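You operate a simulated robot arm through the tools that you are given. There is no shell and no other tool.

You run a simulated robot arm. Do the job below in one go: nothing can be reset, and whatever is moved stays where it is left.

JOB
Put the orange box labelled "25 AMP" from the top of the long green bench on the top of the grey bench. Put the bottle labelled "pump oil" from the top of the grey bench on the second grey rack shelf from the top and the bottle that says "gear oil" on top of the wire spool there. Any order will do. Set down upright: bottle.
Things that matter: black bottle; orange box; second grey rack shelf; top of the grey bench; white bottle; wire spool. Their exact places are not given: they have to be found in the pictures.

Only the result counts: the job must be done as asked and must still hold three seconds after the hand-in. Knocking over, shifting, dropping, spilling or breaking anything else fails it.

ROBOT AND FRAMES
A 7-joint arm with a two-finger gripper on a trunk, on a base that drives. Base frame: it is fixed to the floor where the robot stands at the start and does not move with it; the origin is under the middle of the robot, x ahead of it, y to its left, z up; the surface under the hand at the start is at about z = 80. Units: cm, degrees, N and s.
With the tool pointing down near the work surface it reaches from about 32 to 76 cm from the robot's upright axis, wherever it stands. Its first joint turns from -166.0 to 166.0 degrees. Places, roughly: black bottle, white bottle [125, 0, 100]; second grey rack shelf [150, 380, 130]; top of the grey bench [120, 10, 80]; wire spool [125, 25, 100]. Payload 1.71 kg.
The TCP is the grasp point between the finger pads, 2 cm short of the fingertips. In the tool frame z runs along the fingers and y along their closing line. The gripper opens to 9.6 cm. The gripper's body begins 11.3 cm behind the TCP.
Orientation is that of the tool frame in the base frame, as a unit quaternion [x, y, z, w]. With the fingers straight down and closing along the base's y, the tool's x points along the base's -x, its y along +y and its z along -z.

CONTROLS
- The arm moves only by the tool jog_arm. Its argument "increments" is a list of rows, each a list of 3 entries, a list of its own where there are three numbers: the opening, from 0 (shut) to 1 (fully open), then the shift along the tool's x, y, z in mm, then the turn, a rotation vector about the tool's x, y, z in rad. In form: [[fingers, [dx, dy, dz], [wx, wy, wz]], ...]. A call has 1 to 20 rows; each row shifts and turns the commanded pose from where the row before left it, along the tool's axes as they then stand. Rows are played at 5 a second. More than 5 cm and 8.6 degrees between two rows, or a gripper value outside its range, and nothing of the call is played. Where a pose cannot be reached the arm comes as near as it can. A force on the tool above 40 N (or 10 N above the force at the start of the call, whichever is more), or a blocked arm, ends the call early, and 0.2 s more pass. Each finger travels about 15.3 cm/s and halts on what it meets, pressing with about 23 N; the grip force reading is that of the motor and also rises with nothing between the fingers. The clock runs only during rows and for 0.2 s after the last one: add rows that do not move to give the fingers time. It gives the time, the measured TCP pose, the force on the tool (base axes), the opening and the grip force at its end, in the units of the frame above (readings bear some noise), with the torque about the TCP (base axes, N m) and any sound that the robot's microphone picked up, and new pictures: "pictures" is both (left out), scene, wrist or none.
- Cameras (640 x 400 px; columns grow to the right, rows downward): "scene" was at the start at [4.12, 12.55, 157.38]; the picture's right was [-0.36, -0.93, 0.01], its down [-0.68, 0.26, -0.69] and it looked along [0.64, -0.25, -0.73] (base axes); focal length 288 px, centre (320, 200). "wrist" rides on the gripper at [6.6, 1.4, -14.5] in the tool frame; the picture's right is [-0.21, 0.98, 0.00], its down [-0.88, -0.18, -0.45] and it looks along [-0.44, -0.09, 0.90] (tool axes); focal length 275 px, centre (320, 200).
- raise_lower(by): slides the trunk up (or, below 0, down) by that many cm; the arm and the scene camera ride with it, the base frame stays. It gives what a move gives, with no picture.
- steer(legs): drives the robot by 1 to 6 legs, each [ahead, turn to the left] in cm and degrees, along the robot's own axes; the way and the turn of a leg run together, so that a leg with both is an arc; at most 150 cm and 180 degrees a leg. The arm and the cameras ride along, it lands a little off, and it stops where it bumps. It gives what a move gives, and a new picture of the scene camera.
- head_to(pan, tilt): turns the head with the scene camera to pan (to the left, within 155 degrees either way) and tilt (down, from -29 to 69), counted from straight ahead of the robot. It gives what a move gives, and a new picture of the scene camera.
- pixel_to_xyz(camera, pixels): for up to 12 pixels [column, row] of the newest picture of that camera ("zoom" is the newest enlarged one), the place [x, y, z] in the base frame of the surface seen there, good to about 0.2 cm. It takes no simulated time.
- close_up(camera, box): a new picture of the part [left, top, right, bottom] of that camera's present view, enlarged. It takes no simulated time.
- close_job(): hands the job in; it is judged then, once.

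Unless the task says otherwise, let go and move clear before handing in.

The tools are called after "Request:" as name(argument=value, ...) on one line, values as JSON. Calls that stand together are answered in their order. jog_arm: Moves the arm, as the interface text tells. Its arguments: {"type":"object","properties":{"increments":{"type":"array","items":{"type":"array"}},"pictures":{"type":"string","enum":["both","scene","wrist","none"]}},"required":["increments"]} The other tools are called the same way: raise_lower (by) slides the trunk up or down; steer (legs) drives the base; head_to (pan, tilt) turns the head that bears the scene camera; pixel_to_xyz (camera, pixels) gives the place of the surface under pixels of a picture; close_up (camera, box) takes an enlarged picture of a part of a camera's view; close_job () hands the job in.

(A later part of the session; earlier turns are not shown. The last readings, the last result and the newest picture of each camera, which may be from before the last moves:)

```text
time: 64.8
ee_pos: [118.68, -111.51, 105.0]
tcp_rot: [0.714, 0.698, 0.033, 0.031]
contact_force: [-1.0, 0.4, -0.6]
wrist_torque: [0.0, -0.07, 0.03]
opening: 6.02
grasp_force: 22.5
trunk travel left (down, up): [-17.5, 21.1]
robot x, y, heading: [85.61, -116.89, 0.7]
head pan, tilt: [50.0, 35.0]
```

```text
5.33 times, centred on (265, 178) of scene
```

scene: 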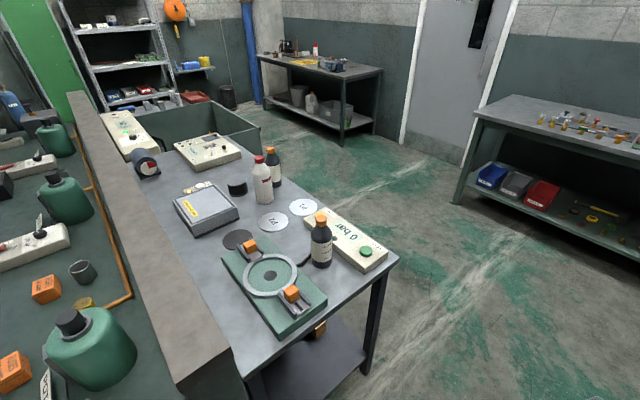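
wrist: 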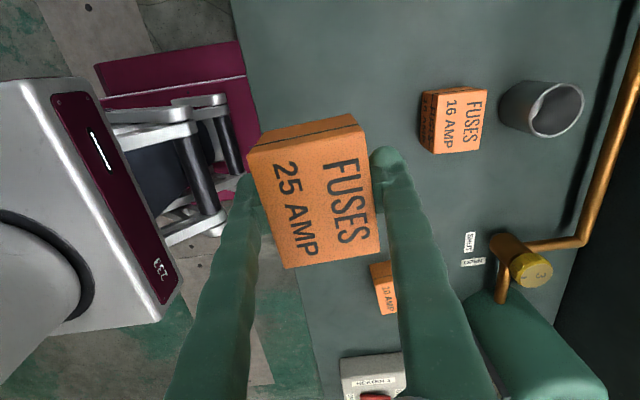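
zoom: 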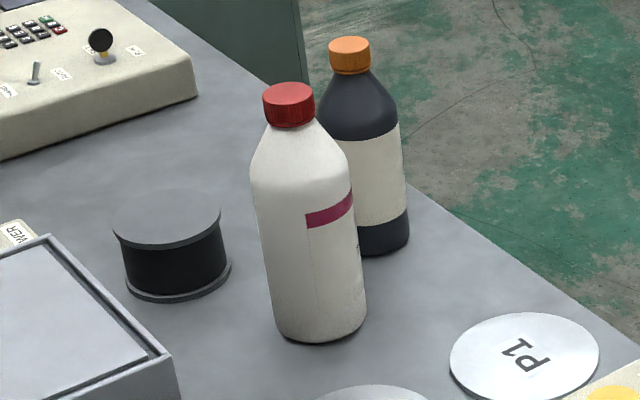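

The near dark bottle at (128,-45) is PUMP OIL; the other labels face the far side. I drive round to the far side (x≈192).

Request:
steer(legs=[[108, -0.7], [0, 90], [75, 0]])

Request:
head_to(pan=70, tilt=35)

```text
time: 79.3
ee_pos: [189.22, -6.87, 104.93]
tcp_rot: [0.014, 0.999, 0.045, -0.002]
contact_force: [-0.3, -0.9, -0.9]
wrist_torque: [-0.04, -0.02, 0.0]
opening: 5.99
grasp_force: 22.8
trunk travel left (down, up): [-17.5, 21.1]
robot x, y, heading: [193.91, -39.95, 90.4]
head pan, tilt: [50.0, 35.0]
```

scene: 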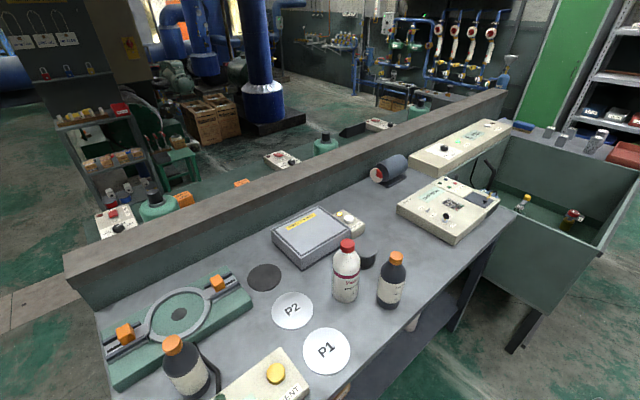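

```text
time: 80.1
ee_pos: [189.33, -8.61, 105.33]
tcp_rot: [0.015, 0.998, 0.054, -0.002]
contact_force: [0.1, -0.1, -0.5]
wrist_torque: [0.03, 0.0, -0.01]
opening: 6.03
grasp_force: 23.2
trunk travel left (down, up): [-17.5, 21.1]
robot x, y, heading: [193.69, -40.16, 90.8]
head pan, tilt: [70.0, 35.0]
```

scene: 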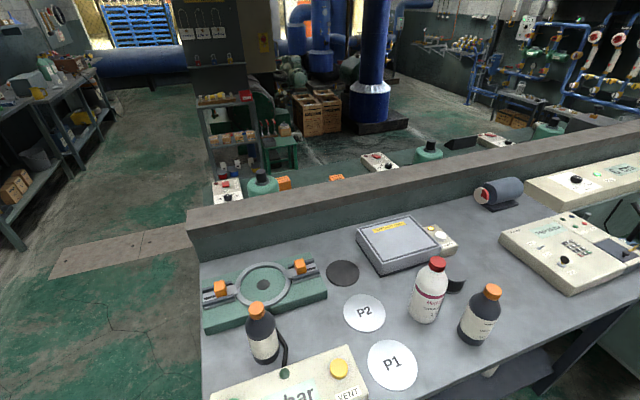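

Request:
close_up(camera="scene", box=[390, 245, 530, 360])

Request:
pixel_to_xyz(camera="scene", pixels=[[530, 300], [480, 320], [425, 295], [455, 285], [500, 260], [480, 250], [640, 300], [540, 260], [300, 390], [415, 396], [510, 300], [470, 245]])

```text
3.48 times, centred on (460, 302) of scene
```

zoom: 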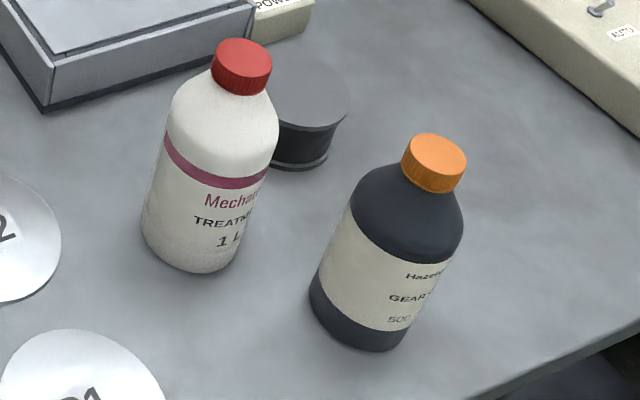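

```text
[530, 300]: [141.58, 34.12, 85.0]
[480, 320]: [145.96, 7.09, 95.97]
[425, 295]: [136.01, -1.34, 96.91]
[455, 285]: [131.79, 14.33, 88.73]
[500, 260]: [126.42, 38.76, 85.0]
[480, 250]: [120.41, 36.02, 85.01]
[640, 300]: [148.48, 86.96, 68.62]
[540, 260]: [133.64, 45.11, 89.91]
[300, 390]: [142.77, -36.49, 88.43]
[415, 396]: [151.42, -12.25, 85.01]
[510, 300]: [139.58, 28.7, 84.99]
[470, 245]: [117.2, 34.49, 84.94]
```

The zoom shows "GEAR OIL" on the black bottle at about (144,8); the white one is only "TREATMENT". The free area around (137,29) suits the fuse box. I drive up alongside and turn to face the bench (-x).

Request:
steer(legs=[[0, -3.8], [54, 0], [0, 93]])

Request:
head_to(pan=0, tilt=45)

```text
time: 88.7
ee_pos: [165.67, 8.86, 105.39]
tcp_rot: [-0.699, 0.713, 0.036, -0.04]
contact_force: [-0.1, 0.4, -1.0]
wrist_torque: [-0.03, 0.01, -0.03]
opening: 6.04
grasp_force: 22.6
trunk travel left (down, up): [-17.5, 21.1]
robot x, y, heading: [196.74, 14.68, -178.7]
head pan, tilt: [70.0, 35.0]
```

scene: 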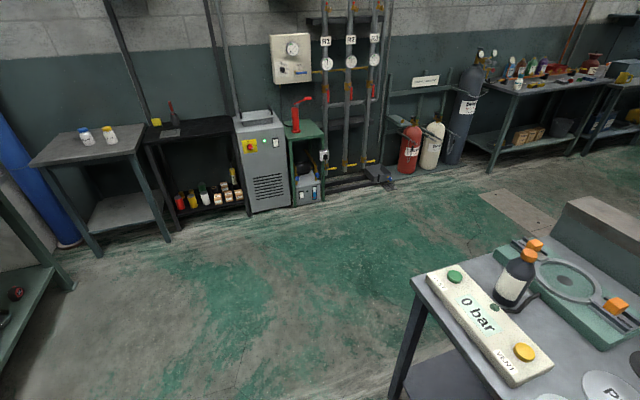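

```text
time: 90.1
ee_pos: [167.08, 8.88, 105.73]
tcp_rot: [-0.699, 0.713, 0.042, -0.045]
contact_force: [-0.7, 0.4, -1.2]
wrist_torque: [0.02, 0.0, 0.0]
opening: 6.01
grasp_force: 22.4
trunk travel left (down, up): [-17.5, 21.1]
robot x, y, heading: [196.9, 14.32, -178.7]
head pan, tilt: [0.0, 45.0]
```

scene: 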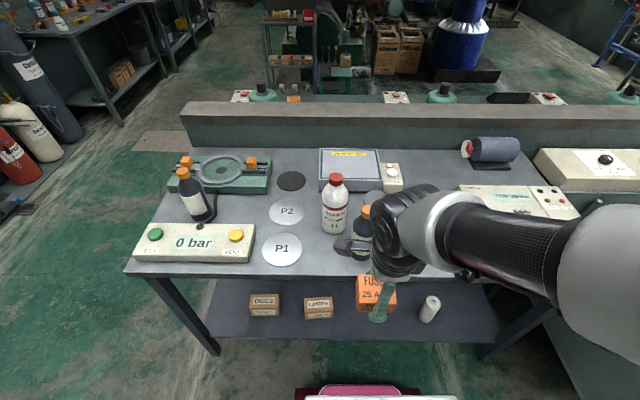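

The bench is straight ahead; the box (376,295) is held, with the hand tilted about 7°. I level the hand and shift sideways to y≈28, away from the gear-oil bottle.

Request:
jog_arm(increments=[[0, [0, 0, 0], [0.06, 0, 0]], [0, [0, 0, 0], [0.06, 0, 0]], [0, [-20, 0, 0], [0, 0, 0]], [0, [-25, 0, 0], [0, 0, 0]], [0, [-25, 0, 0], [0, 0, 0]], [0, [-25, 0, 0], [0, 0, 0]], [0, [-25, 0, 0], [0, 0, 0]], [0, [-25, 0, 0], [0, 0, 0]], [0, [-25, 0, 0], [0, 0, 0]], [0, [-20, 0, 0], [0, 0, 0]], [0, [0, 0, 0], [0, 0, 0]], [0, [0, 0, 0], [0, 0, 0]]])

```text
time: 92.7
ee_pos: [167.71, 27.94, 105.54]
tcp_rot: [-0.7, 0.714, 0.0, -0.003]
contact_force: [0.9, -0.3, -0.6]
wrist_torque: [-0.01, 0.02, 0.03]
opening: 6.01
grasp_force: 23.1
trunk travel left (down, up): [-17.5, 21.1]
robot x, y, heading: [196.93, 14.5, -178.6]
head pan, tilt: [0.0, 45.0]
```

scene: 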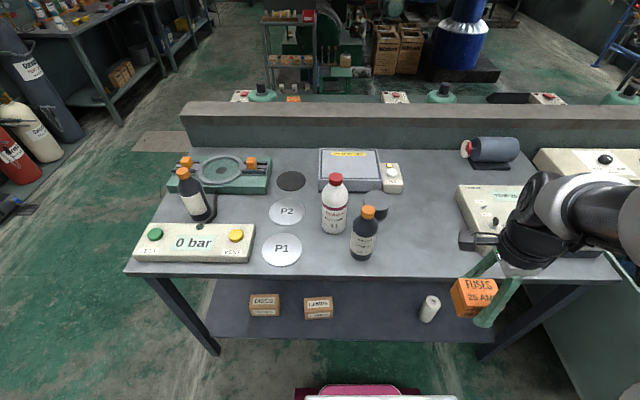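
wrist: 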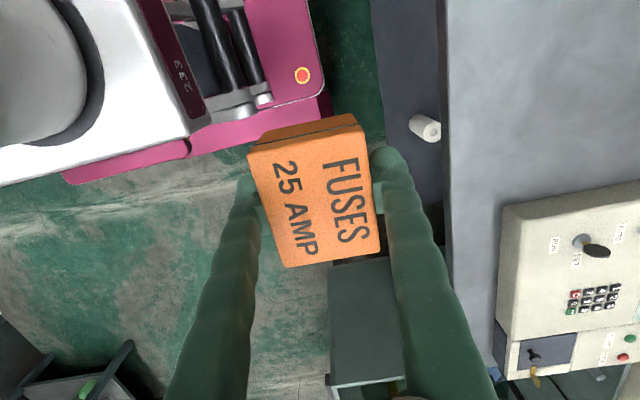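

Level now, and the bench is clearly visible. I measure the free spot, bottles, and spool.

Request:
pixel_to_xyz(camera="scene", pixels=[[420, 235], [410, 260], [430, 215], [456, 240], [367, 207], [363, 240], [376, 198], [376, 213], [336, 178], [384, 192], [460, 190], [363, 260]])

Request:
close_up(camera="scene", box=[310, 160, 470, 270])

```text
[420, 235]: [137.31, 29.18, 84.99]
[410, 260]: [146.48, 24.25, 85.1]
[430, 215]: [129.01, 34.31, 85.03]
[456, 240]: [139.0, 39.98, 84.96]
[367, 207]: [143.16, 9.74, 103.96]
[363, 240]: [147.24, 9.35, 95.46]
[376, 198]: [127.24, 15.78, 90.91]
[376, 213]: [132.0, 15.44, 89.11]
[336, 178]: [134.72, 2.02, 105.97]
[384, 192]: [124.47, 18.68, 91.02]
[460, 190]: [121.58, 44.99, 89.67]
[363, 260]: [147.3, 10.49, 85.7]
```

```text
3.64 times, centred on (390, 215) of scene
```

zoom: 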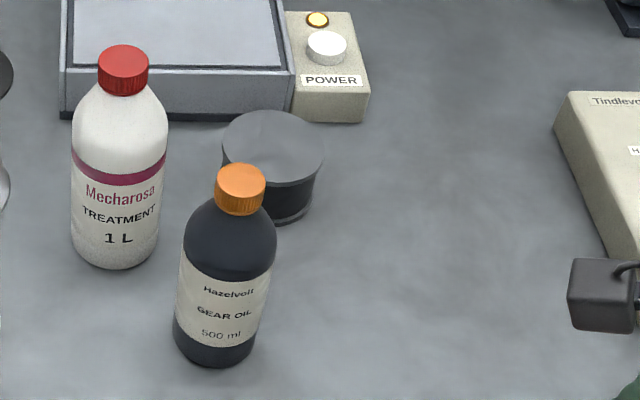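

Free spot (137–139, 29) is confirmed at z=85. I carry the box there at height.

Request:
jog_arm(increments=[[0, [0, 15, 0], [0, 0, 0]], [0, [0, 25, 0], [0, 0, 0]], [0, [0, 30, 0], [0, 0, 0]], [0, [0, 30, 0], [0, 0, 0]], [0, [0, 30, 0], [0, 0, 0]], [0, [0, 30, 0], [0, 0, 0]], [0, [0, 30, 0], [0, 0, 0]], [0, [0, 30, 0], [0, 0, 0]], [0, [0, 30, 0], [0, 0, 0]], [0, [0, 25, 0], [0, 0, 0]], [0, [0, 15, 0], [0, 0, 0]], [0, [0, 0, 0], [0, 0, 0]], [0, [0, 0, 0], [0, 0, 0]]])

```text
time: 95.5
ee_pos: [138.46, 28.55, 105.78]
tcp_rot: [-0.7, 0.714, 0.0, -0.004]
contact_force: [0.1, -0.3, -0.5]
wrist_torque: [-0.03, -0.01, 0.01]
opening: 6.01
grasp_force: 23.1
trunk travel left (down, up): [-17.5, 21.1]
robot x, y, heading: [197.35, 14.86, -178.9]
head pan, tilt: [0.0, 45.0]
```

scene: 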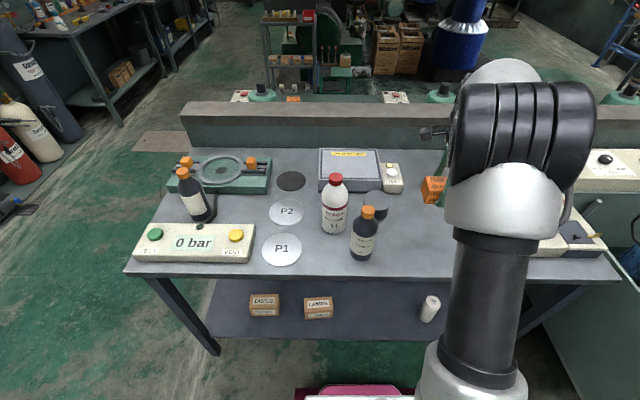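
wrist: 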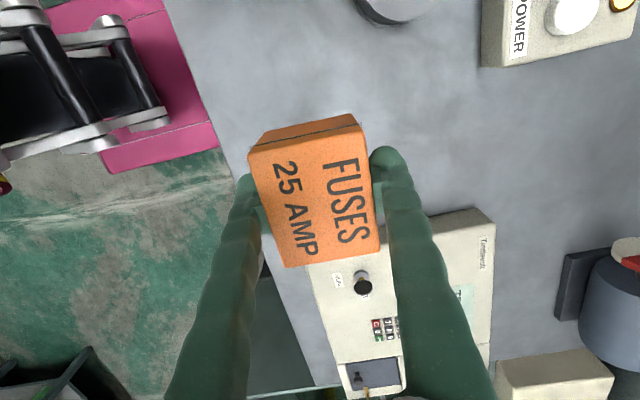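

At (138.5, 28.6), clear of the console. I lower to just above the bench.

Request:
jog_arm(increments=[[0, [0, 0, 20], [0, 0, 0]], [0, [0, 0, 30], [0, 0, 0]], [0, [0, 0, 30], [0, 0, 0]], [0, [0, 0, 30], [0, 0, 0]], [0, [0, 0, 30], [0, 0, 0]], [0, [0, 0, 20], [0, 0, 0]], [0, [0, 0, 10], [0, 0, 0]], [0, [0, 0, 5], [0, 0, 0]], [0, [0, 0, 0], [0, 0, 0]], [0, [0, 0, 0], [0, 0, 0]]])

```text
time: 97.7
ee_pos: [138.44, 28.29, 88.31]
tcp_rot: [-0.701, 0.714, -0.001, -0.003]
contact_force: [0.4, -0.3, -0.7]
wrist_torque: [-0.05, -0.01, 0.0]
opening: 6.01
grasp_force: 23.0
trunk travel left (down, up): [-17.5, 21.1]
robot x, y, heading: [196.81, 14.59, -178.8]
head pan, tilt: [0.0, 45.0]
```

scene: 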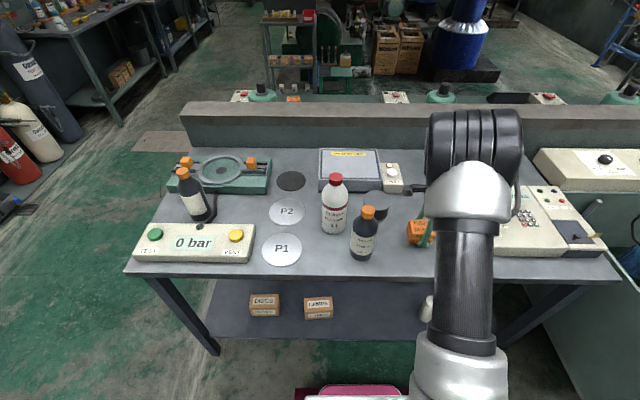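
wrist: 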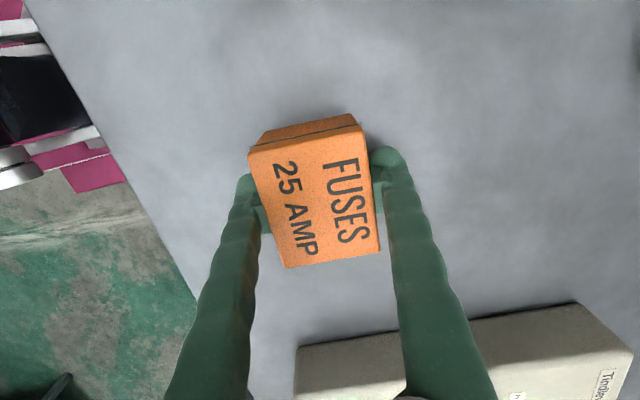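

Nearly down (z 88.3, contact expected near 87.5). I ease down in 2 mm steps.

Request:
jog_arm(increments=[[0, [0, 0, 2], [0, 0, 0]], [0, [0, 0, 2], [0, 0, 0]], [0, [0, 0, 2], [0, 0, 0]], [0, [0, 0, 2], [0, 0, 0]], [0, [0, 0, 0], [0, 0, 0]]], pictures="wrist")

```text
time: 98.9
ee_pos: [138.43, 28.26, 87.67]
tcp_rot: [-0.7, 0.714, 0.0, -0.003]
contact_force: [1.4, -0.6, 6.9]
wrist_torque: [0.25, 0.11, -0.03]
opening: 6.03
grasp_force: 22.9
trunk travel left (down, up): [-17.5, 21.1]
robot x, y, heading: [196.66, 14.58, -178.5]
head pan, tilt: [0.0, 45.0]
```

wrist: 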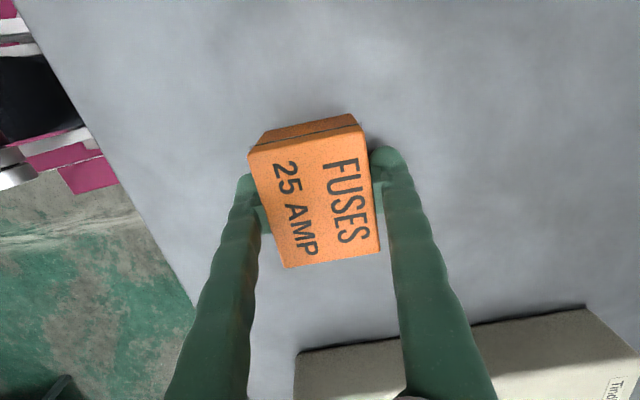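

Contact force 6.9 N upward shows the box is on the bench. I release and lift away.

Request:
jog_arm(increments=[[1, [0, 0, 0], [0, 0, 0]], [1, [0, 0, 0], [0, 0, 0]], [1, [0, 0, 0], [0, 0, 0]], [1, [0, 0, -30], [0, 0, 0]], [1, [0, 0, -45], [0, 0, 0]], [1, [0, 0, -45], [0, 0, 0]], [1, [0, 0, -45], [0, 0, 0]], [1, [0, 0, -45], [0, 0, 0]], [1, [0, 0, -45], [0, 0, 0]], [1, [0, 0, 0], [0, 0, 0]], [1, [0, 0, 0], [0, 0, 0]]])

```text
time: 101.3
ee_pos: [138.61, 28.36, 112.91]
tcp_rot: [-0.7, 0.714, -0.001, -0.003]
contact_force: [-0.2, 0.0, 1.3]
wrist_torque: [0.01, -0.01, 0.0]
opening: 9.6
grasp_force: 0.0
trunk travel left (down, up): [-17.5, 21.1]
robot x, y, heading: [197.3, 14.42, -178.6]
head pan, tilt: [0.0, 45.0]
```

scene: 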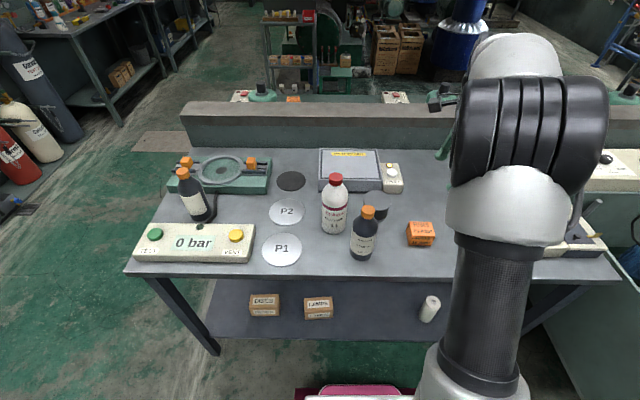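
wrist: 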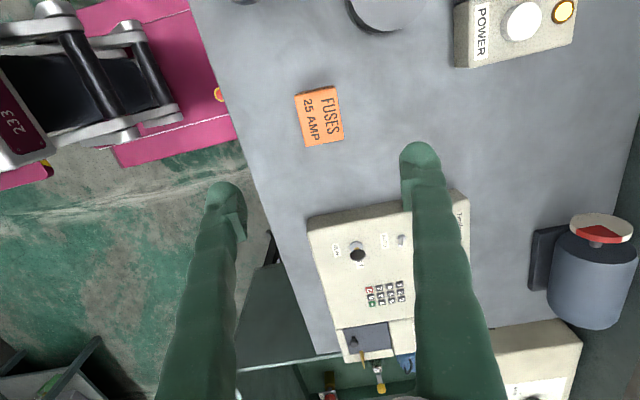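

The box stands on the grey bench at (420,233). Next the gear oil: I move above its orange cap near (143.3, 9.7).

Request:
jog_arm(increments=[[1, [35, -9, 0], [0, 0, 0]], [1, [40, -9, 0], [0, 0, 0]], [1, [40, -9, 0], [0, 0, 0]], [1, [40, -9, 0], [0, 0, 0]], [1, [30, -9, 0], [0, 0, 0]], [1, [0, 0, 0], [0, 0, 0]], [1, [0, 0, 0], [0, 0, 0]]])

```text
time: 102.9
ee_pos: [142.69, 9.83, 112.97]
tcp_rot: [-0.701, 0.713, -0.001, -0.003]
contact_force: [0.0, 0.3, 0.1]
wrist_torque: [0.0, 0.01, -0.01]
opening: 9.6
grasp_force: 0.1
trunk travel left (down, up): [-17.5, 21.1]
robot x, y, heading: [196.81, 14.33, -178.8]
head pan, tilt: [0.0, 45.0]
```

scene: 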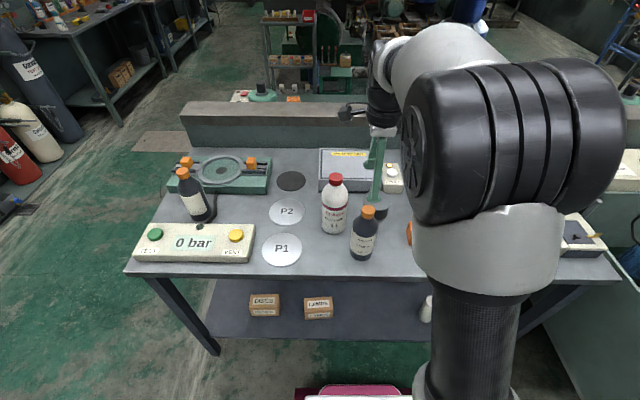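
wrist: 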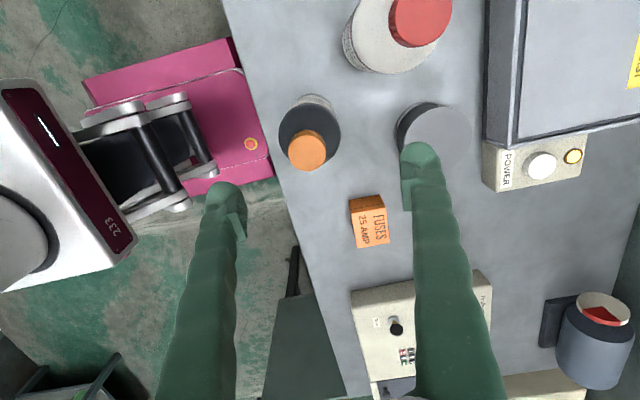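

Request:
close_up(camera="wrist", box=[260, 80, 480, 220])

Request:
pixel_to_xyz(camera="wrist", pixels=[[307, 151], [290, 150], [325, 150], [307, 135], [306, 168], [443, 140], [413, 128], [470, 150], [445, 107], [400, 145], [415, 20], [287, 120]])

```text
2.86 times, centred on (370, 150) of wrist
```

zoom: 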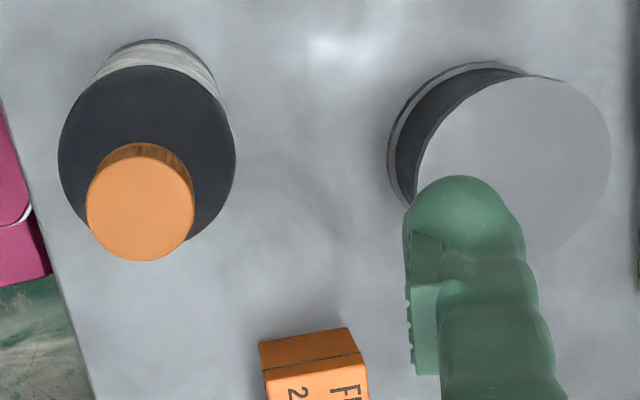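

```text
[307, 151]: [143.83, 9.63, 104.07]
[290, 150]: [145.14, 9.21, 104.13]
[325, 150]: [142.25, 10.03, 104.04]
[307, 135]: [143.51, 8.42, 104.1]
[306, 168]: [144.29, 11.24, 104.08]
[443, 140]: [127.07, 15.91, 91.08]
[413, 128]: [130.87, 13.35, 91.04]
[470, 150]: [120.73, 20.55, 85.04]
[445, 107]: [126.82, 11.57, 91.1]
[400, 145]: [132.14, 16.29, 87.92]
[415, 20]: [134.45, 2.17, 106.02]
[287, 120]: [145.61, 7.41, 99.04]
```

Cap centre is about (143.8, 9.7, top 104). I probe the spool rim to get its exact centre.

Request:
pixel_to_xyz(camera="zoom", pixels=[[420, 170], [440, 125], [470, 100], [510, 84], [550, 84], [580, 100], [600, 125], [606, 160], [600, 190], [585, 215], [560, 238], [535, 245]])

```text
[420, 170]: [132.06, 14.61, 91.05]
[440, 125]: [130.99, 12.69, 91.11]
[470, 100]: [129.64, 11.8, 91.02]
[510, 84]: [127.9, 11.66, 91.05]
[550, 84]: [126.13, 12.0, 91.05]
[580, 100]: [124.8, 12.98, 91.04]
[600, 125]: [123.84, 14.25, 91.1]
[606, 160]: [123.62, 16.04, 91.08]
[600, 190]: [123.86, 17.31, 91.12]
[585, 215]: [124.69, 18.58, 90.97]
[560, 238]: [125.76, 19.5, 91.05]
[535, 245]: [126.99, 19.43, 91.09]
```

Spool centre is about (127.8, 15.8), radius 4.2, top 91. I lower onto the gear-oil cap.

Request:
jog_arm(increments=[[1, [0, -11, 0], [0, 0, 0]], [1, [0, 0, 25], [0, 0, 0]], [1, [0, 0, 30], [0, 0, 0]], [1, [0, 0, 30], [0, 0, 0]], [1, [0, 0, 18], [0, 0, 0]], [1, [0, 0, 0], [0, 0, 0]], [1, [0, 0, 0], [0, 0, 0]]])

```text
time: 104.5
ee_pos: [143.81, 9.77, 102.67]
tcp_rot: [-0.7, 0.714, -0.001, -0.004]
contact_force: [0.2, 0.1, 0.0]
wrist_torque: [0.04, 0.0, 0.02]
opening: 9.59
grasp_force: 0.0
trunk travel left (down, up): [-17.5, 21.1]
robot x, y, heading: [196.7, 14.11, -178.7]
head pan, tilt: [0.0, 45.0]
```

scene: 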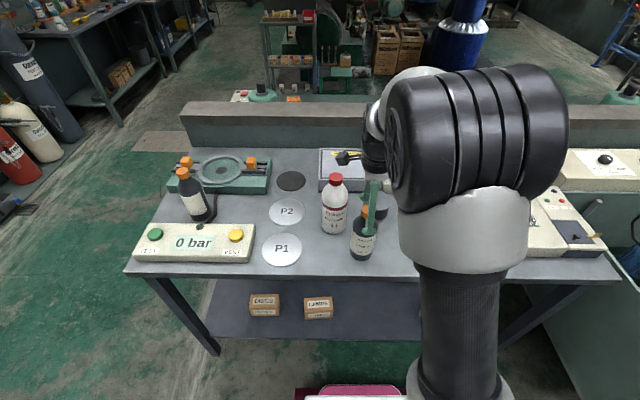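
wrist: 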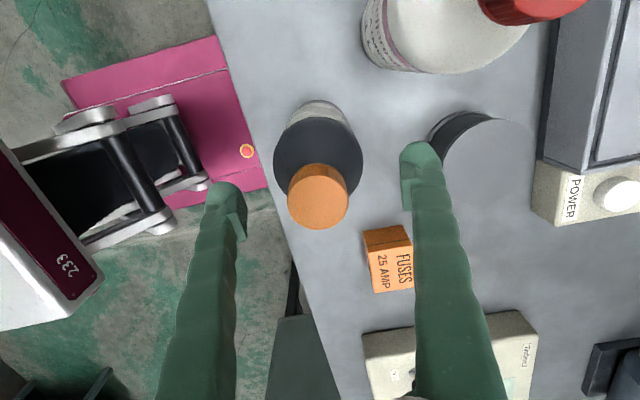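

The cap (318,197) is centred between the pads. Closing.

Request:
jog_arm(increments=[[0, [0, 0, 0], [0, 0, 0]], [0, [0, 0, 0], [0, 0, 0]], [0, [0, 0, 0], [0, 0, 0]], [0, [0, 0, 0], [0, 0, 0]], [0, [0, 0, -4], [0, 0, 0]], [0, [0, 0, -6], [0, 0, 0]], [0, [0, 0, 0], [0, 0, 0]]])

```text
time: 106.1
ee_pos: [143.79, 9.94, 103.82]
tcp_rot: [-0.7, 0.714, -0.001, -0.003]
contact_force: [-0.5, 0.9, -5.2]
wrist_torque: [-0.03, 0.02, -0.01]
opening: 3.13
grasp_force: 22.6
trunk travel left (down, up): [-17.5, 21.1]
robot x, y, heading: [197.12, 14.28, -178.9]
head pan, tilt: [0.0, 45.0]
```

scene: 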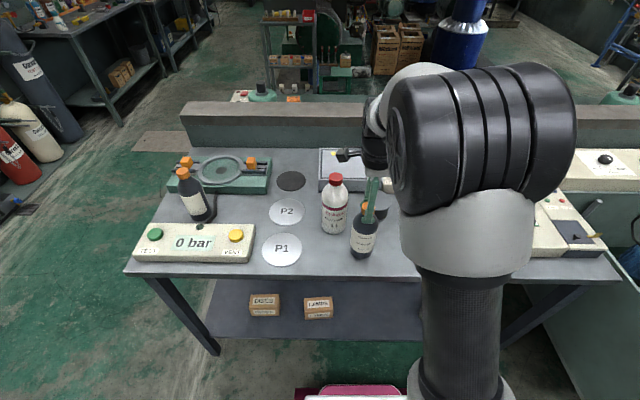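
wrist: 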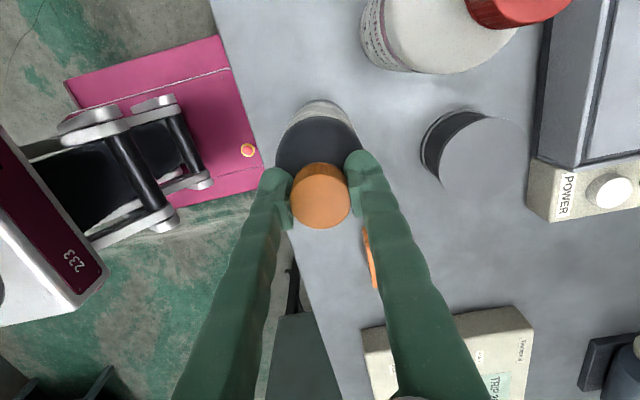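

It bears the bottle's weight (5 N), so the grip holds. I lift and carry it slowly above the spool.

Request:
jog_arm(increments=[[0, [0, 0, -12], [0, 0, 0]], [0, [0, 0, -20], [0, 0, 0]], [0, [0, 0, -20], [0, 0, 0]], [0, [0, 0, -20], [0, 0, 0]], [0, [0, 0, -14], [0, 0, 0]], [0, [-3, 8, 0], [0, 0, 0]], [0, [-6, 16, 0], [0, 0, 0]], [0, [-8, 20, 0], [0, 0, 0]], [0, [-8, 20, 0], [0, 0, 0]], [0, [-8, 20, 0], [0, 0, 0]], [0, [-8, 20, 0], [0, 0, 0]], [0, [-8, 20, 0], [0, 0, 0]], [0, [-7, 18, 0], [0, 0, 0]], [0, [-3, 10, 0], [0, 0, 0]], [0, [0, 5, 0], [0, 0, 0]], [0, [0, 0, 0], [0, 0, 0]], [0, [0, 0, 0], [0, 0, 0]]])

```text
time: 109.7
ee_pos: [127.89, 16.1, 112.67]
tcp_rot: [-0.701, 0.713, -0.002, -0.003]
contact_force: [0.6, 1.3, -4.4]
wrist_torque: [-0.01, 0.02, 0.01]
opening: 3.15
grasp_force: 22.8
trunk travel left (down, up): [-17.5, 21.1]
robot x, y, heading: [196.71, 14.42, -178.7]
head pan, tilt: [0.0, 45.0]
```

scene: 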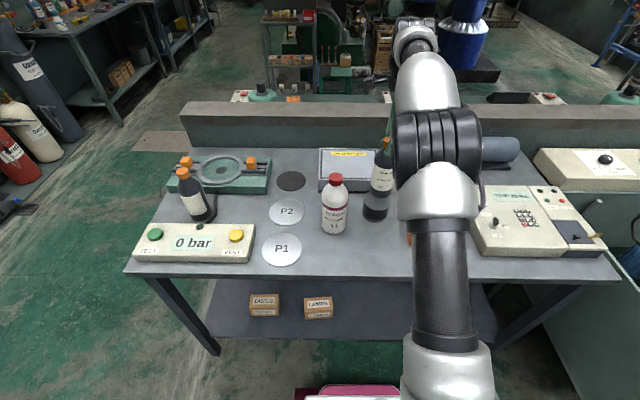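
wrist: 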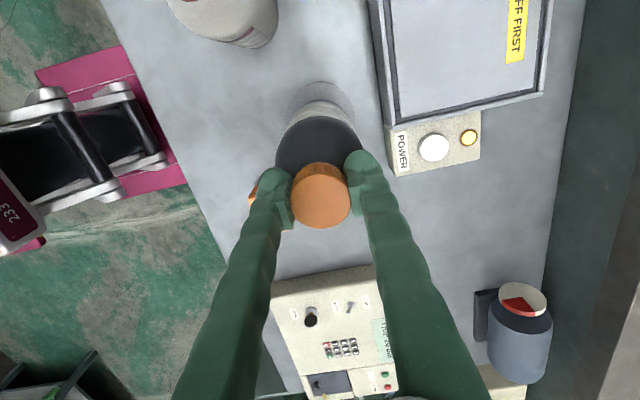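

Above the spool at (127.9, 16.1). I check the bottle's hang relative to the spool.

Request:
close_up(camera="scene", box=[340, 120, 430, 240])

Request:
close_up(camera="wrist", box=[250, 70, 390, 240])

```text
3.33 times, centred on (385, 180) of scene
```

zoom: 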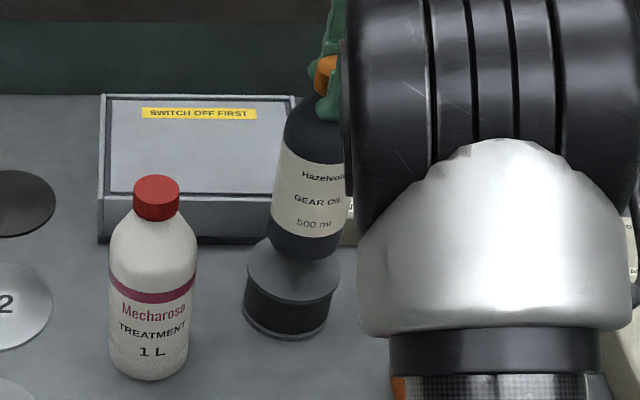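

```text
2.35 times, centred on (320, 155) of wrist
```

zoom: 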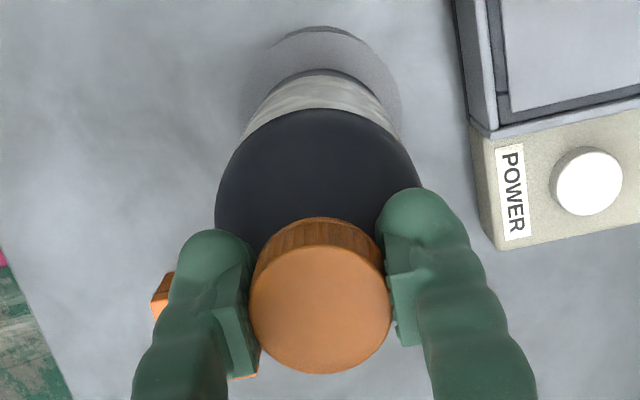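

The bottle hangs upright and lines up with the spool. I lower gently, contact expected at TCP z≈108.7.

Request:
jog_arm(increments=[[0, [3, 0, 6], [0, 0, 0]], [0, [0, 0, 10], [0, 0, 0]], [0, [0, 0, 10], [0, 0, 0]], [0, [0, 0, 6], [0, 0, 0]], [0, [0, 0, 3], [0, 0, 0]], [0, [0, 0, 2], [0, 0, 0]], [0, [0, 0, 0], [0, 0, 0]]])

```text
time: 111.3
ee_pos: [127.96, 15.75, 108.83]
tcp_rot: [-0.701, 0.713, -0.002, -0.003]
contact_force: [1.2, 0.4, -5.1]
wrist_torque: [0.02, 0.01, 0.02]
opening: 3.12
grasp_force: 23.3
trunk travel left (down, up): [-17.5, 21.1]
robot x, y, heading: [197.29, 14.35, -178.7]
head pan, tilt: [0.0, 45.0]
```

scene: 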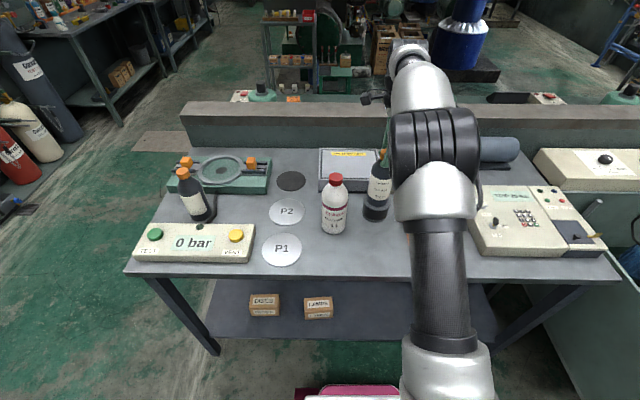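
wrist: 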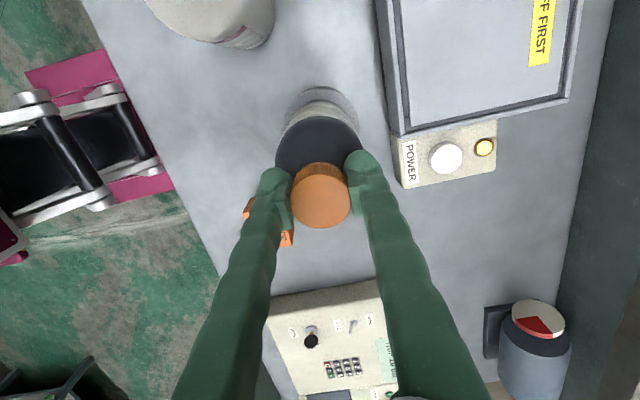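

Still hanging (‑5 N); a few millimetres more.

Request:
jog_arm(increments=[[0, [0, 0, 1], [0, 0, 0]], [0, [0, 0, 1], [0, 0, 0]], [0, [0, 0, 0], [0, 0, 0]]], pictures="none")

```text
time: 112.1
ee_pos: [128.05, 15.63, 108.77]
tcp_rot: [-0.7, 0.714, 0.0, -0.003]
contact_force: [-3.2, -0.5, 11.5]
wrist_torque: [-0.04, -0.02, 0.01]
opening: 3.14
grasp_force: 23.2
trunk travel left (down, up): [-17.5, 21.1]
robot x, y, heading: [197.18, 14.3, -178.9]
head pan, tilt: [0.0, 45.0]
```

Contact made (+11.5 N). I ease back 1 mm, release, and withdraw straight up.

Request:
jog_arm(increments=[[0, [0, 0, -1], [0, 0, 0]], [0, [0, 0, 0], [0, 0, 0]], [0.6, [0, 0, 0], [0, 0, 0]], [1, [0, 0, 0], [0, 0, 0]], [1, [0, 0, 0], [0, 0, 0]], [1, [0, 0, 0], [0, 0, 0]]])

```text
time: 113.5
ee_pos: [128.03, 15.67, 108.62]
tcp_rot: [-0.7, 0.714, -0.002, -0.003]
contact_force: [0.3, 0.6, -0.4]
wrist_torque: [-0.02, -0.01, 0.01]
opening: 9.58
grasp_force: 0.1
trunk travel left (down, up): [-17.5, 21.1]
robot x, y, heading: [197.53, 14.65, -178.9]
head pan, tilt: [0.0, 45.0]
```

scene: 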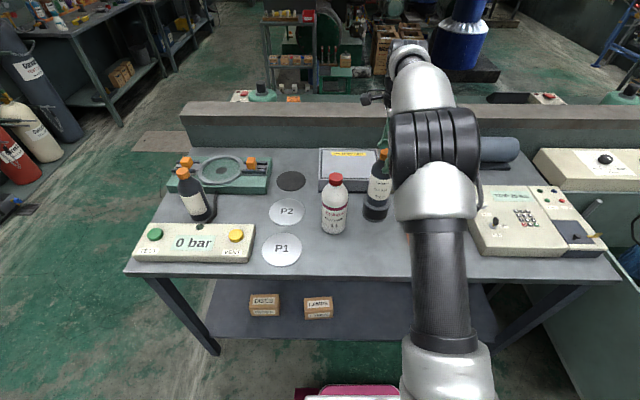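
wrist: 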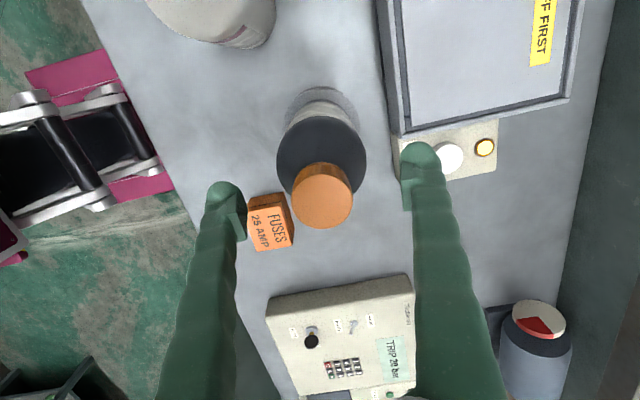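

Released; the bottle stands. I raise the hand clear and pull it back toward the robot at height.

Request:
jog_arm(increments=[[1, [0, 0, -20], [0, 0, 0]], [1, [0, 0, -30], [0, 0, 0]], [1, [0, 0, -40], [0, 0, 0]], [1, [0, 0, -30], [0, 0, 0]], [1, [0, -40, 0], [0, 0, 0]], [1, [0, -40, 0], [0, 0, 0]], [1, [0, -40, 0], [0, 0, 0]], [1, [0, -40, 0], [0, 0, 0]], [1, [0, -40, 0], [0, 0, 0]], [1, [0, -40, 0], [0, 0, 0]], [1, [0, 0, 0], [0, 0, 0]]])

Request:
close_up(camera="scene", box=[310, 130, 450, 270])

```text
time: 115.9
ee_pos: [153.1, 15.69, 118.18]
tcp_rot: [-0.7, 0.714, -0.001, -0.002]
contact_force: [0.2, 0.6, 0.5]
wrist_torque: [0.0, -0.1, 0.0]
opening: 9.6
grasp_force: 0.1
out of reach, approached as far as the arm can: row 4
trunk travel left (down, up): [-17.5, 21.1]
robot x, y, heading: [197.34, 14.15, -178.7]
head pan, tilt: [0.0, 45.0]
```

scene: 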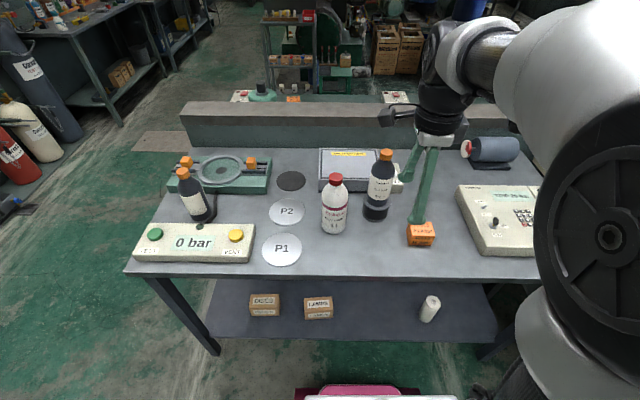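
wrist: 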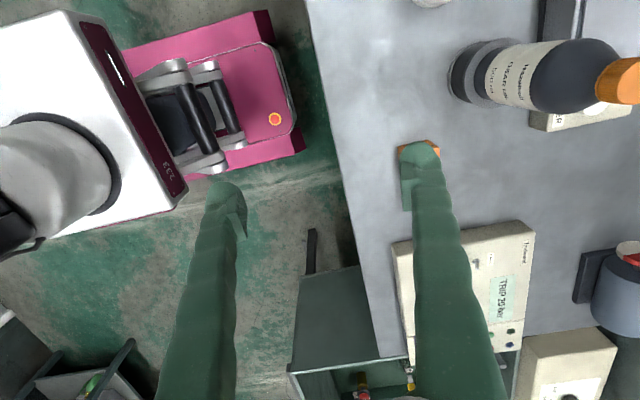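

```text
2.86 times, centred on (380, 200) of scene
```

zoom: 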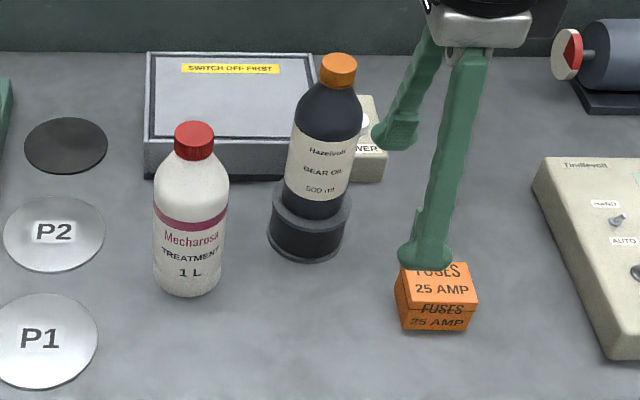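

Gear oil stands upright on the spool and the fuse box is undisturbed. Now I drive down the bench to y≈-45 to face the pump-oil bottle.

Request:
steer(legs=[[0, 90], [59, 0], [0, -90]])

```text
time: 128.5
ee_pos: [152.27, -42.23, 118.31]
tcp_rot: [-0.686, 0.727, -0.001, -0.002]
contact_force: [-0.5, 0.7, 0.5]
wrist_torque: [0.0, 0.01, 0.01]
opening: 9.6
grasp_force: 0.0
trunk travel left (down, up): [-17.5, 21.1]
robot x, y, heading: [196.07, -45.76, 179.0]
head pan, tilt: [0.0, 45.0]
```

scene: 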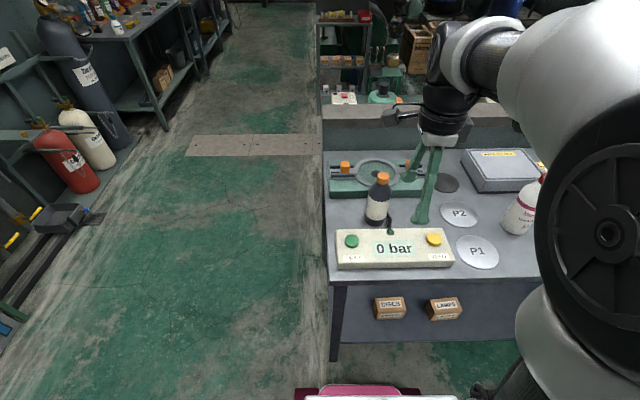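

I'm facing the pump-oil bottle at (379,200). I measure it and its surroundings.

Request:
close_up(camera="scene", box=[320, 140, 460, 280])

Request:
pixel_to_xyz(camera="scene", pixels=[[384, 175], [381, 177], [387, 177], [383, 181], [377, 210], [366, 205], [389, 205], [376, 222], [352, 239], [435, 238], [395, 233], [415, 225]])

```text
2.86 times, centred on (390, 210) of scene
```

zoom: 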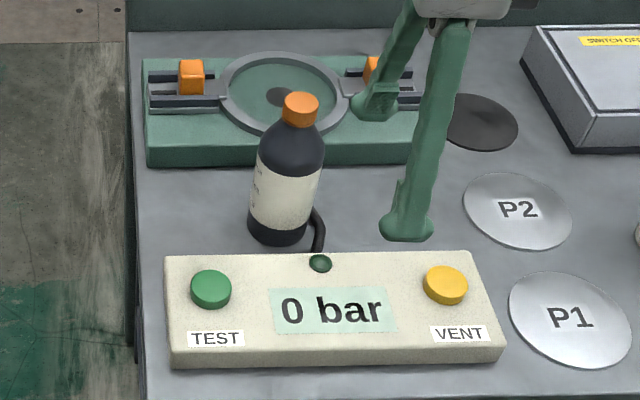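

```text
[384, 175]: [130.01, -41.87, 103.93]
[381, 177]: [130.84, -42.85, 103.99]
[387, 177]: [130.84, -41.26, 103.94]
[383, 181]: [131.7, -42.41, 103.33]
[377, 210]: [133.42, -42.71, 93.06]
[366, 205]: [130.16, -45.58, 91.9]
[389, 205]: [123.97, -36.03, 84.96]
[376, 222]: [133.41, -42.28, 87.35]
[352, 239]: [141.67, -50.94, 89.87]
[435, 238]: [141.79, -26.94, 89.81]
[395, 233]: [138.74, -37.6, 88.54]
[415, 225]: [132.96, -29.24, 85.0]
```

Cap centre is (130.0, -42.2), top 104. I turn the hand back by 90° so it closes sideways.

Request:
jog_arm(increments=[[1, [0, 0, 0], [0, 0, -0.1428]], [1, [0, 0, 0], [0, 0, -0.1428]], [1, [0, 0, 0], [0, 0, -0.1428]], [1, [0, 0, 0], [0, 0, -0.1428]], [1, [0, 0, 0], [0, 0, -0.1428]], [1, [0, 0, 0], [0, 0, -0.1428]], [1, [0, 0, 0], [0, 0, -0.1428]], [1, [0, 0, 0], [0, 0, -0.1428]], [1, [0, 0, 0], [0, 0, -0.1428]], [1, [0, 0, 0], [0, 0, -0.1428]], [1, [0, 0, 0], [0, 0, -0.1428]], [1, [0, 0, 0], [0, 0, 0]], [1, [0, 0, 0], [0, 0, 0]]])

```text
time: 131.3
ee_pos: [154.04, -42.35, 118.8]
tcp_rot: [1.0, -0.029, -0.01, 0.003]
contact_force: [-0.5, 0.2, 0.4]
wrist_torque: [0.03, 0.02, 0.0]
opening: 9.61
grasp_force: 0.0
trunk travel left (down, up): [-17.5, 21.1]
robot x, y, heading: [195.93, -46.14, 179.0]
head pan, tilt: [0.0, 45.0]
```

scene: 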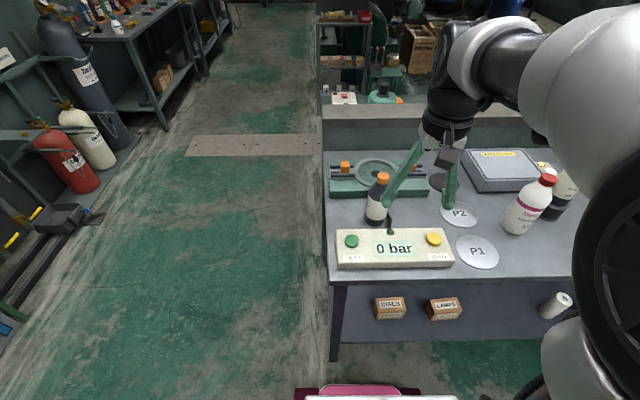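
wrist: 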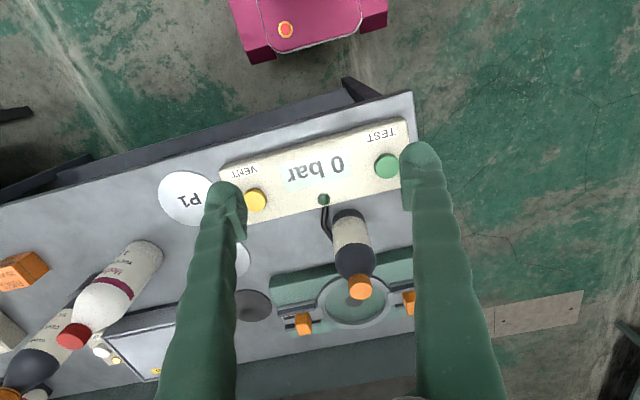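

Now I move forward to x≈142 and pitch the hand up by 60° so the fingers point forward and slightly down.

Request:
jog_arm(increments=[[1, [-40, 0, 0], [0, 0, 0]], [1, [-40, 0, 0], [0, 0, 0]], [1, [-40, 0, 0], [0, 0, 0]], [1, [0, 0, 0], [0, -0.13, 0]], [1, [0, 0, 0], [0, -0.13, 0]], [1, [0, 0, 0], [0, -0.13, 0]], [1, [0, 0, 0], [0, -0.13, 0]], [1, [0, 0, 0], [0, -0.13, 0]], [1, [0, 0, 0], [0, -0.13, 0]], [1, [0, 0, 0], [0, -0.13, 0]], [1, [0, 0, 0], [0, -0.13, 0]], [1, [0, 0, 0], [0, 0, 0]], [1, [0, 0, 0], [0, 0, 0]]])

```text
time: 134.1
ee_pos: [141.66, -41.39, 119.02]
tcp_rot: [0.873, -0.026, -0.487, -0.015]
contact_force: [-0.8, 0.6, 0.0]
wrist_torque: [0.06, 0.01, -0.06]
opening: 9.63
grasp_force: 0.1
out of reach, approached as far as the arm can: row 11
trunk travel left (down, up): [-17.5, 21.1]
robot x, y, heading: [195.84, -45.84, 178.7]
head pan, tilt: [0.0, 45.0]
```

scene: 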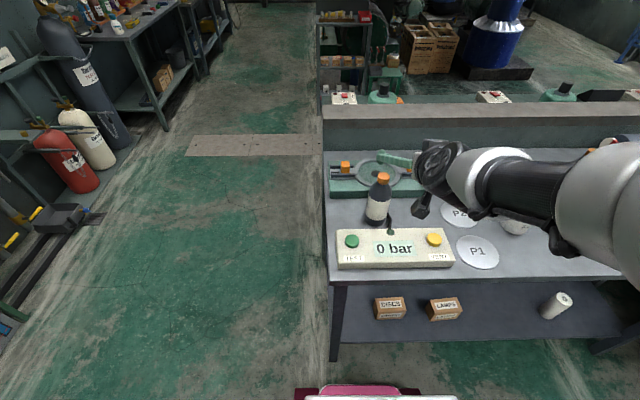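
wrist: 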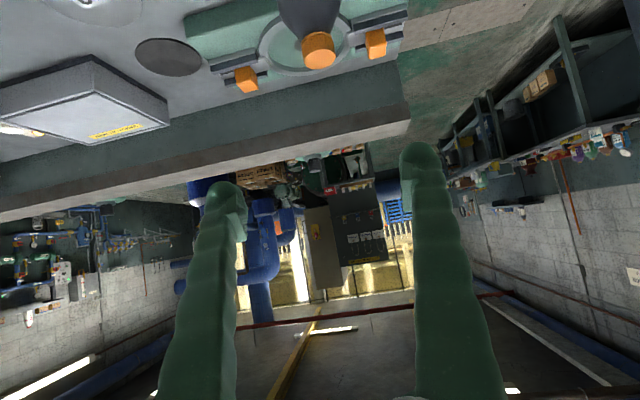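

The hand points forward and 32° down (tool z ≈ (-0.85, 0.05, -0.53)). I lower it to a start point behind the cap, on the approach line.

Request:
jog_arm(increments=[[1, [26, 5, 22], [0, 0, 0]], [1, [26, 5, 22], [0, 0, 0]], [1, [26, 5, 21], [0, 0, 0]], [1, [0, 0, 0], [0, 0, 0]], [1, [0, 0, 0], [0, 0, 0]]])

Request:
close_up(camera="scene", box=[320, 120, 480, 280])

```text
time: 135.3
ee_pos: [140.06, -42.96, 109.51]
tcp_rot: [0.863, -0.027, -0.504, -0.011]
contact_force: [0.3, -0.1, 0.8]
wrist_torque: [0.0, 0.03, 0.02]
opening: 9.61
grasp_force: 0.1
trunk travel left (down, up): [-17.5, 21.1]
robot x, y, heading: [195.94, -45.67, 178.8]
head pan, tilt: [0.0, 45.0]
```

scene: 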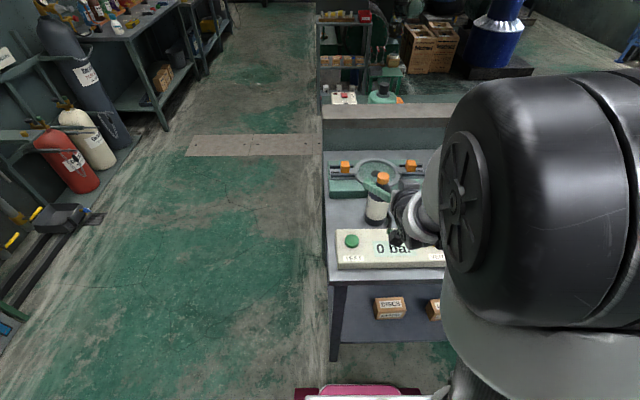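
wrist: 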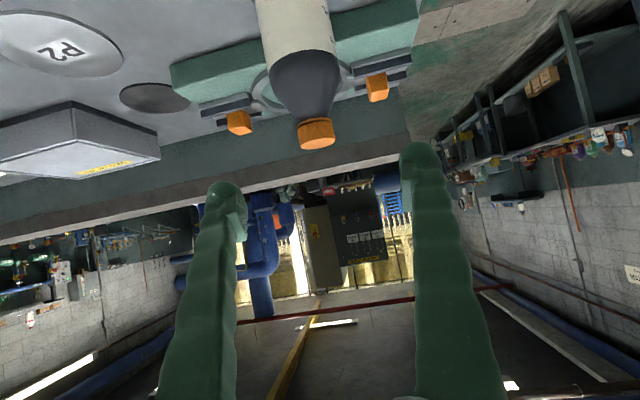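

```text
2.50 times, centred on (400, 200) of scene
```

zoom: 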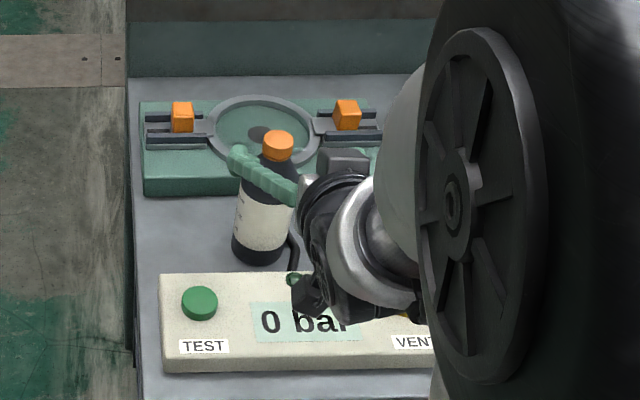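

Bottle cap at wrist (316,132) is in line. I advance 12 cm along the finger direction to straddle the cap.

Request:
jog_arm(increments=[[1, [5, -1, 25], [0, 0, 0]], [1, [5, -1, 30], [0, 0, 0]], [1, [0, 0, 30], [0, 0, 0]], [1, [0, 0, 20], [0, 0, 0]], [1, [0, 0, 10], [0, 0, 0]], [1, [0, 0, 0], [0, 0, 0]], [1, [0, 0, 0], [0, 0, 0]]])

Request:
close_up(camera="scene", box=[320, 120, 480, 280])

```text
time: 136.9
ee_pos: [130.65, -42.27, 103.13]
tcp_rot: [0.863, -0.027, -0.505, -0.012]
contact_force: [0.2, 1.0, 1.1]
wrist_torque: [-0.02, -0.01, -0.01]
opening: 9.6
grasp_force: 0.0
trunk travel left (down, up): [-17.5, 21.1]
robot x, y, heading: [196.19, -45.76, 178.9]
head pan, tilt: [0.0, 45.0]
```

scene: 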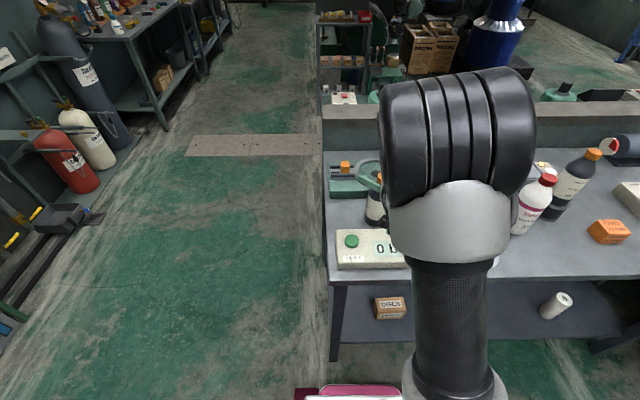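
wrist: 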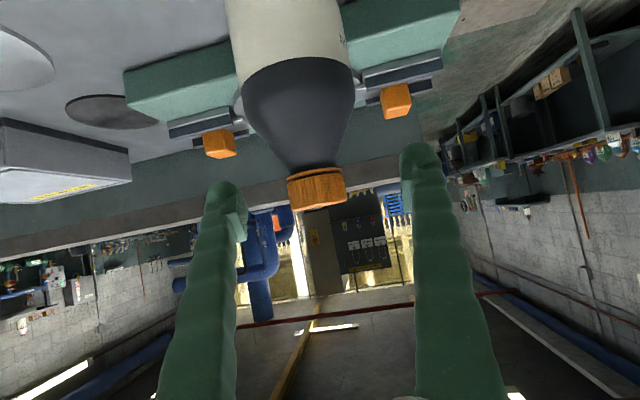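

```text
2.50 times, centred on (400, 200) of scene
```

zoom: 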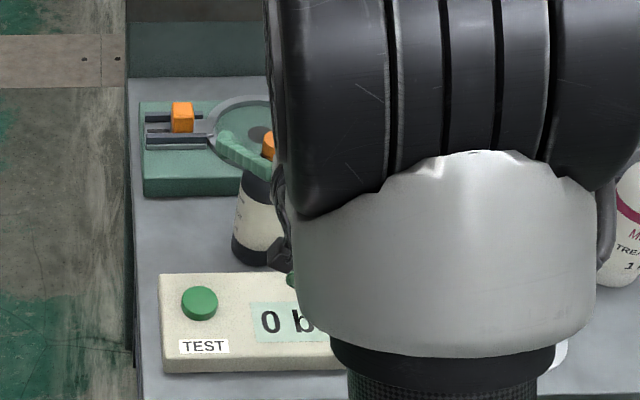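

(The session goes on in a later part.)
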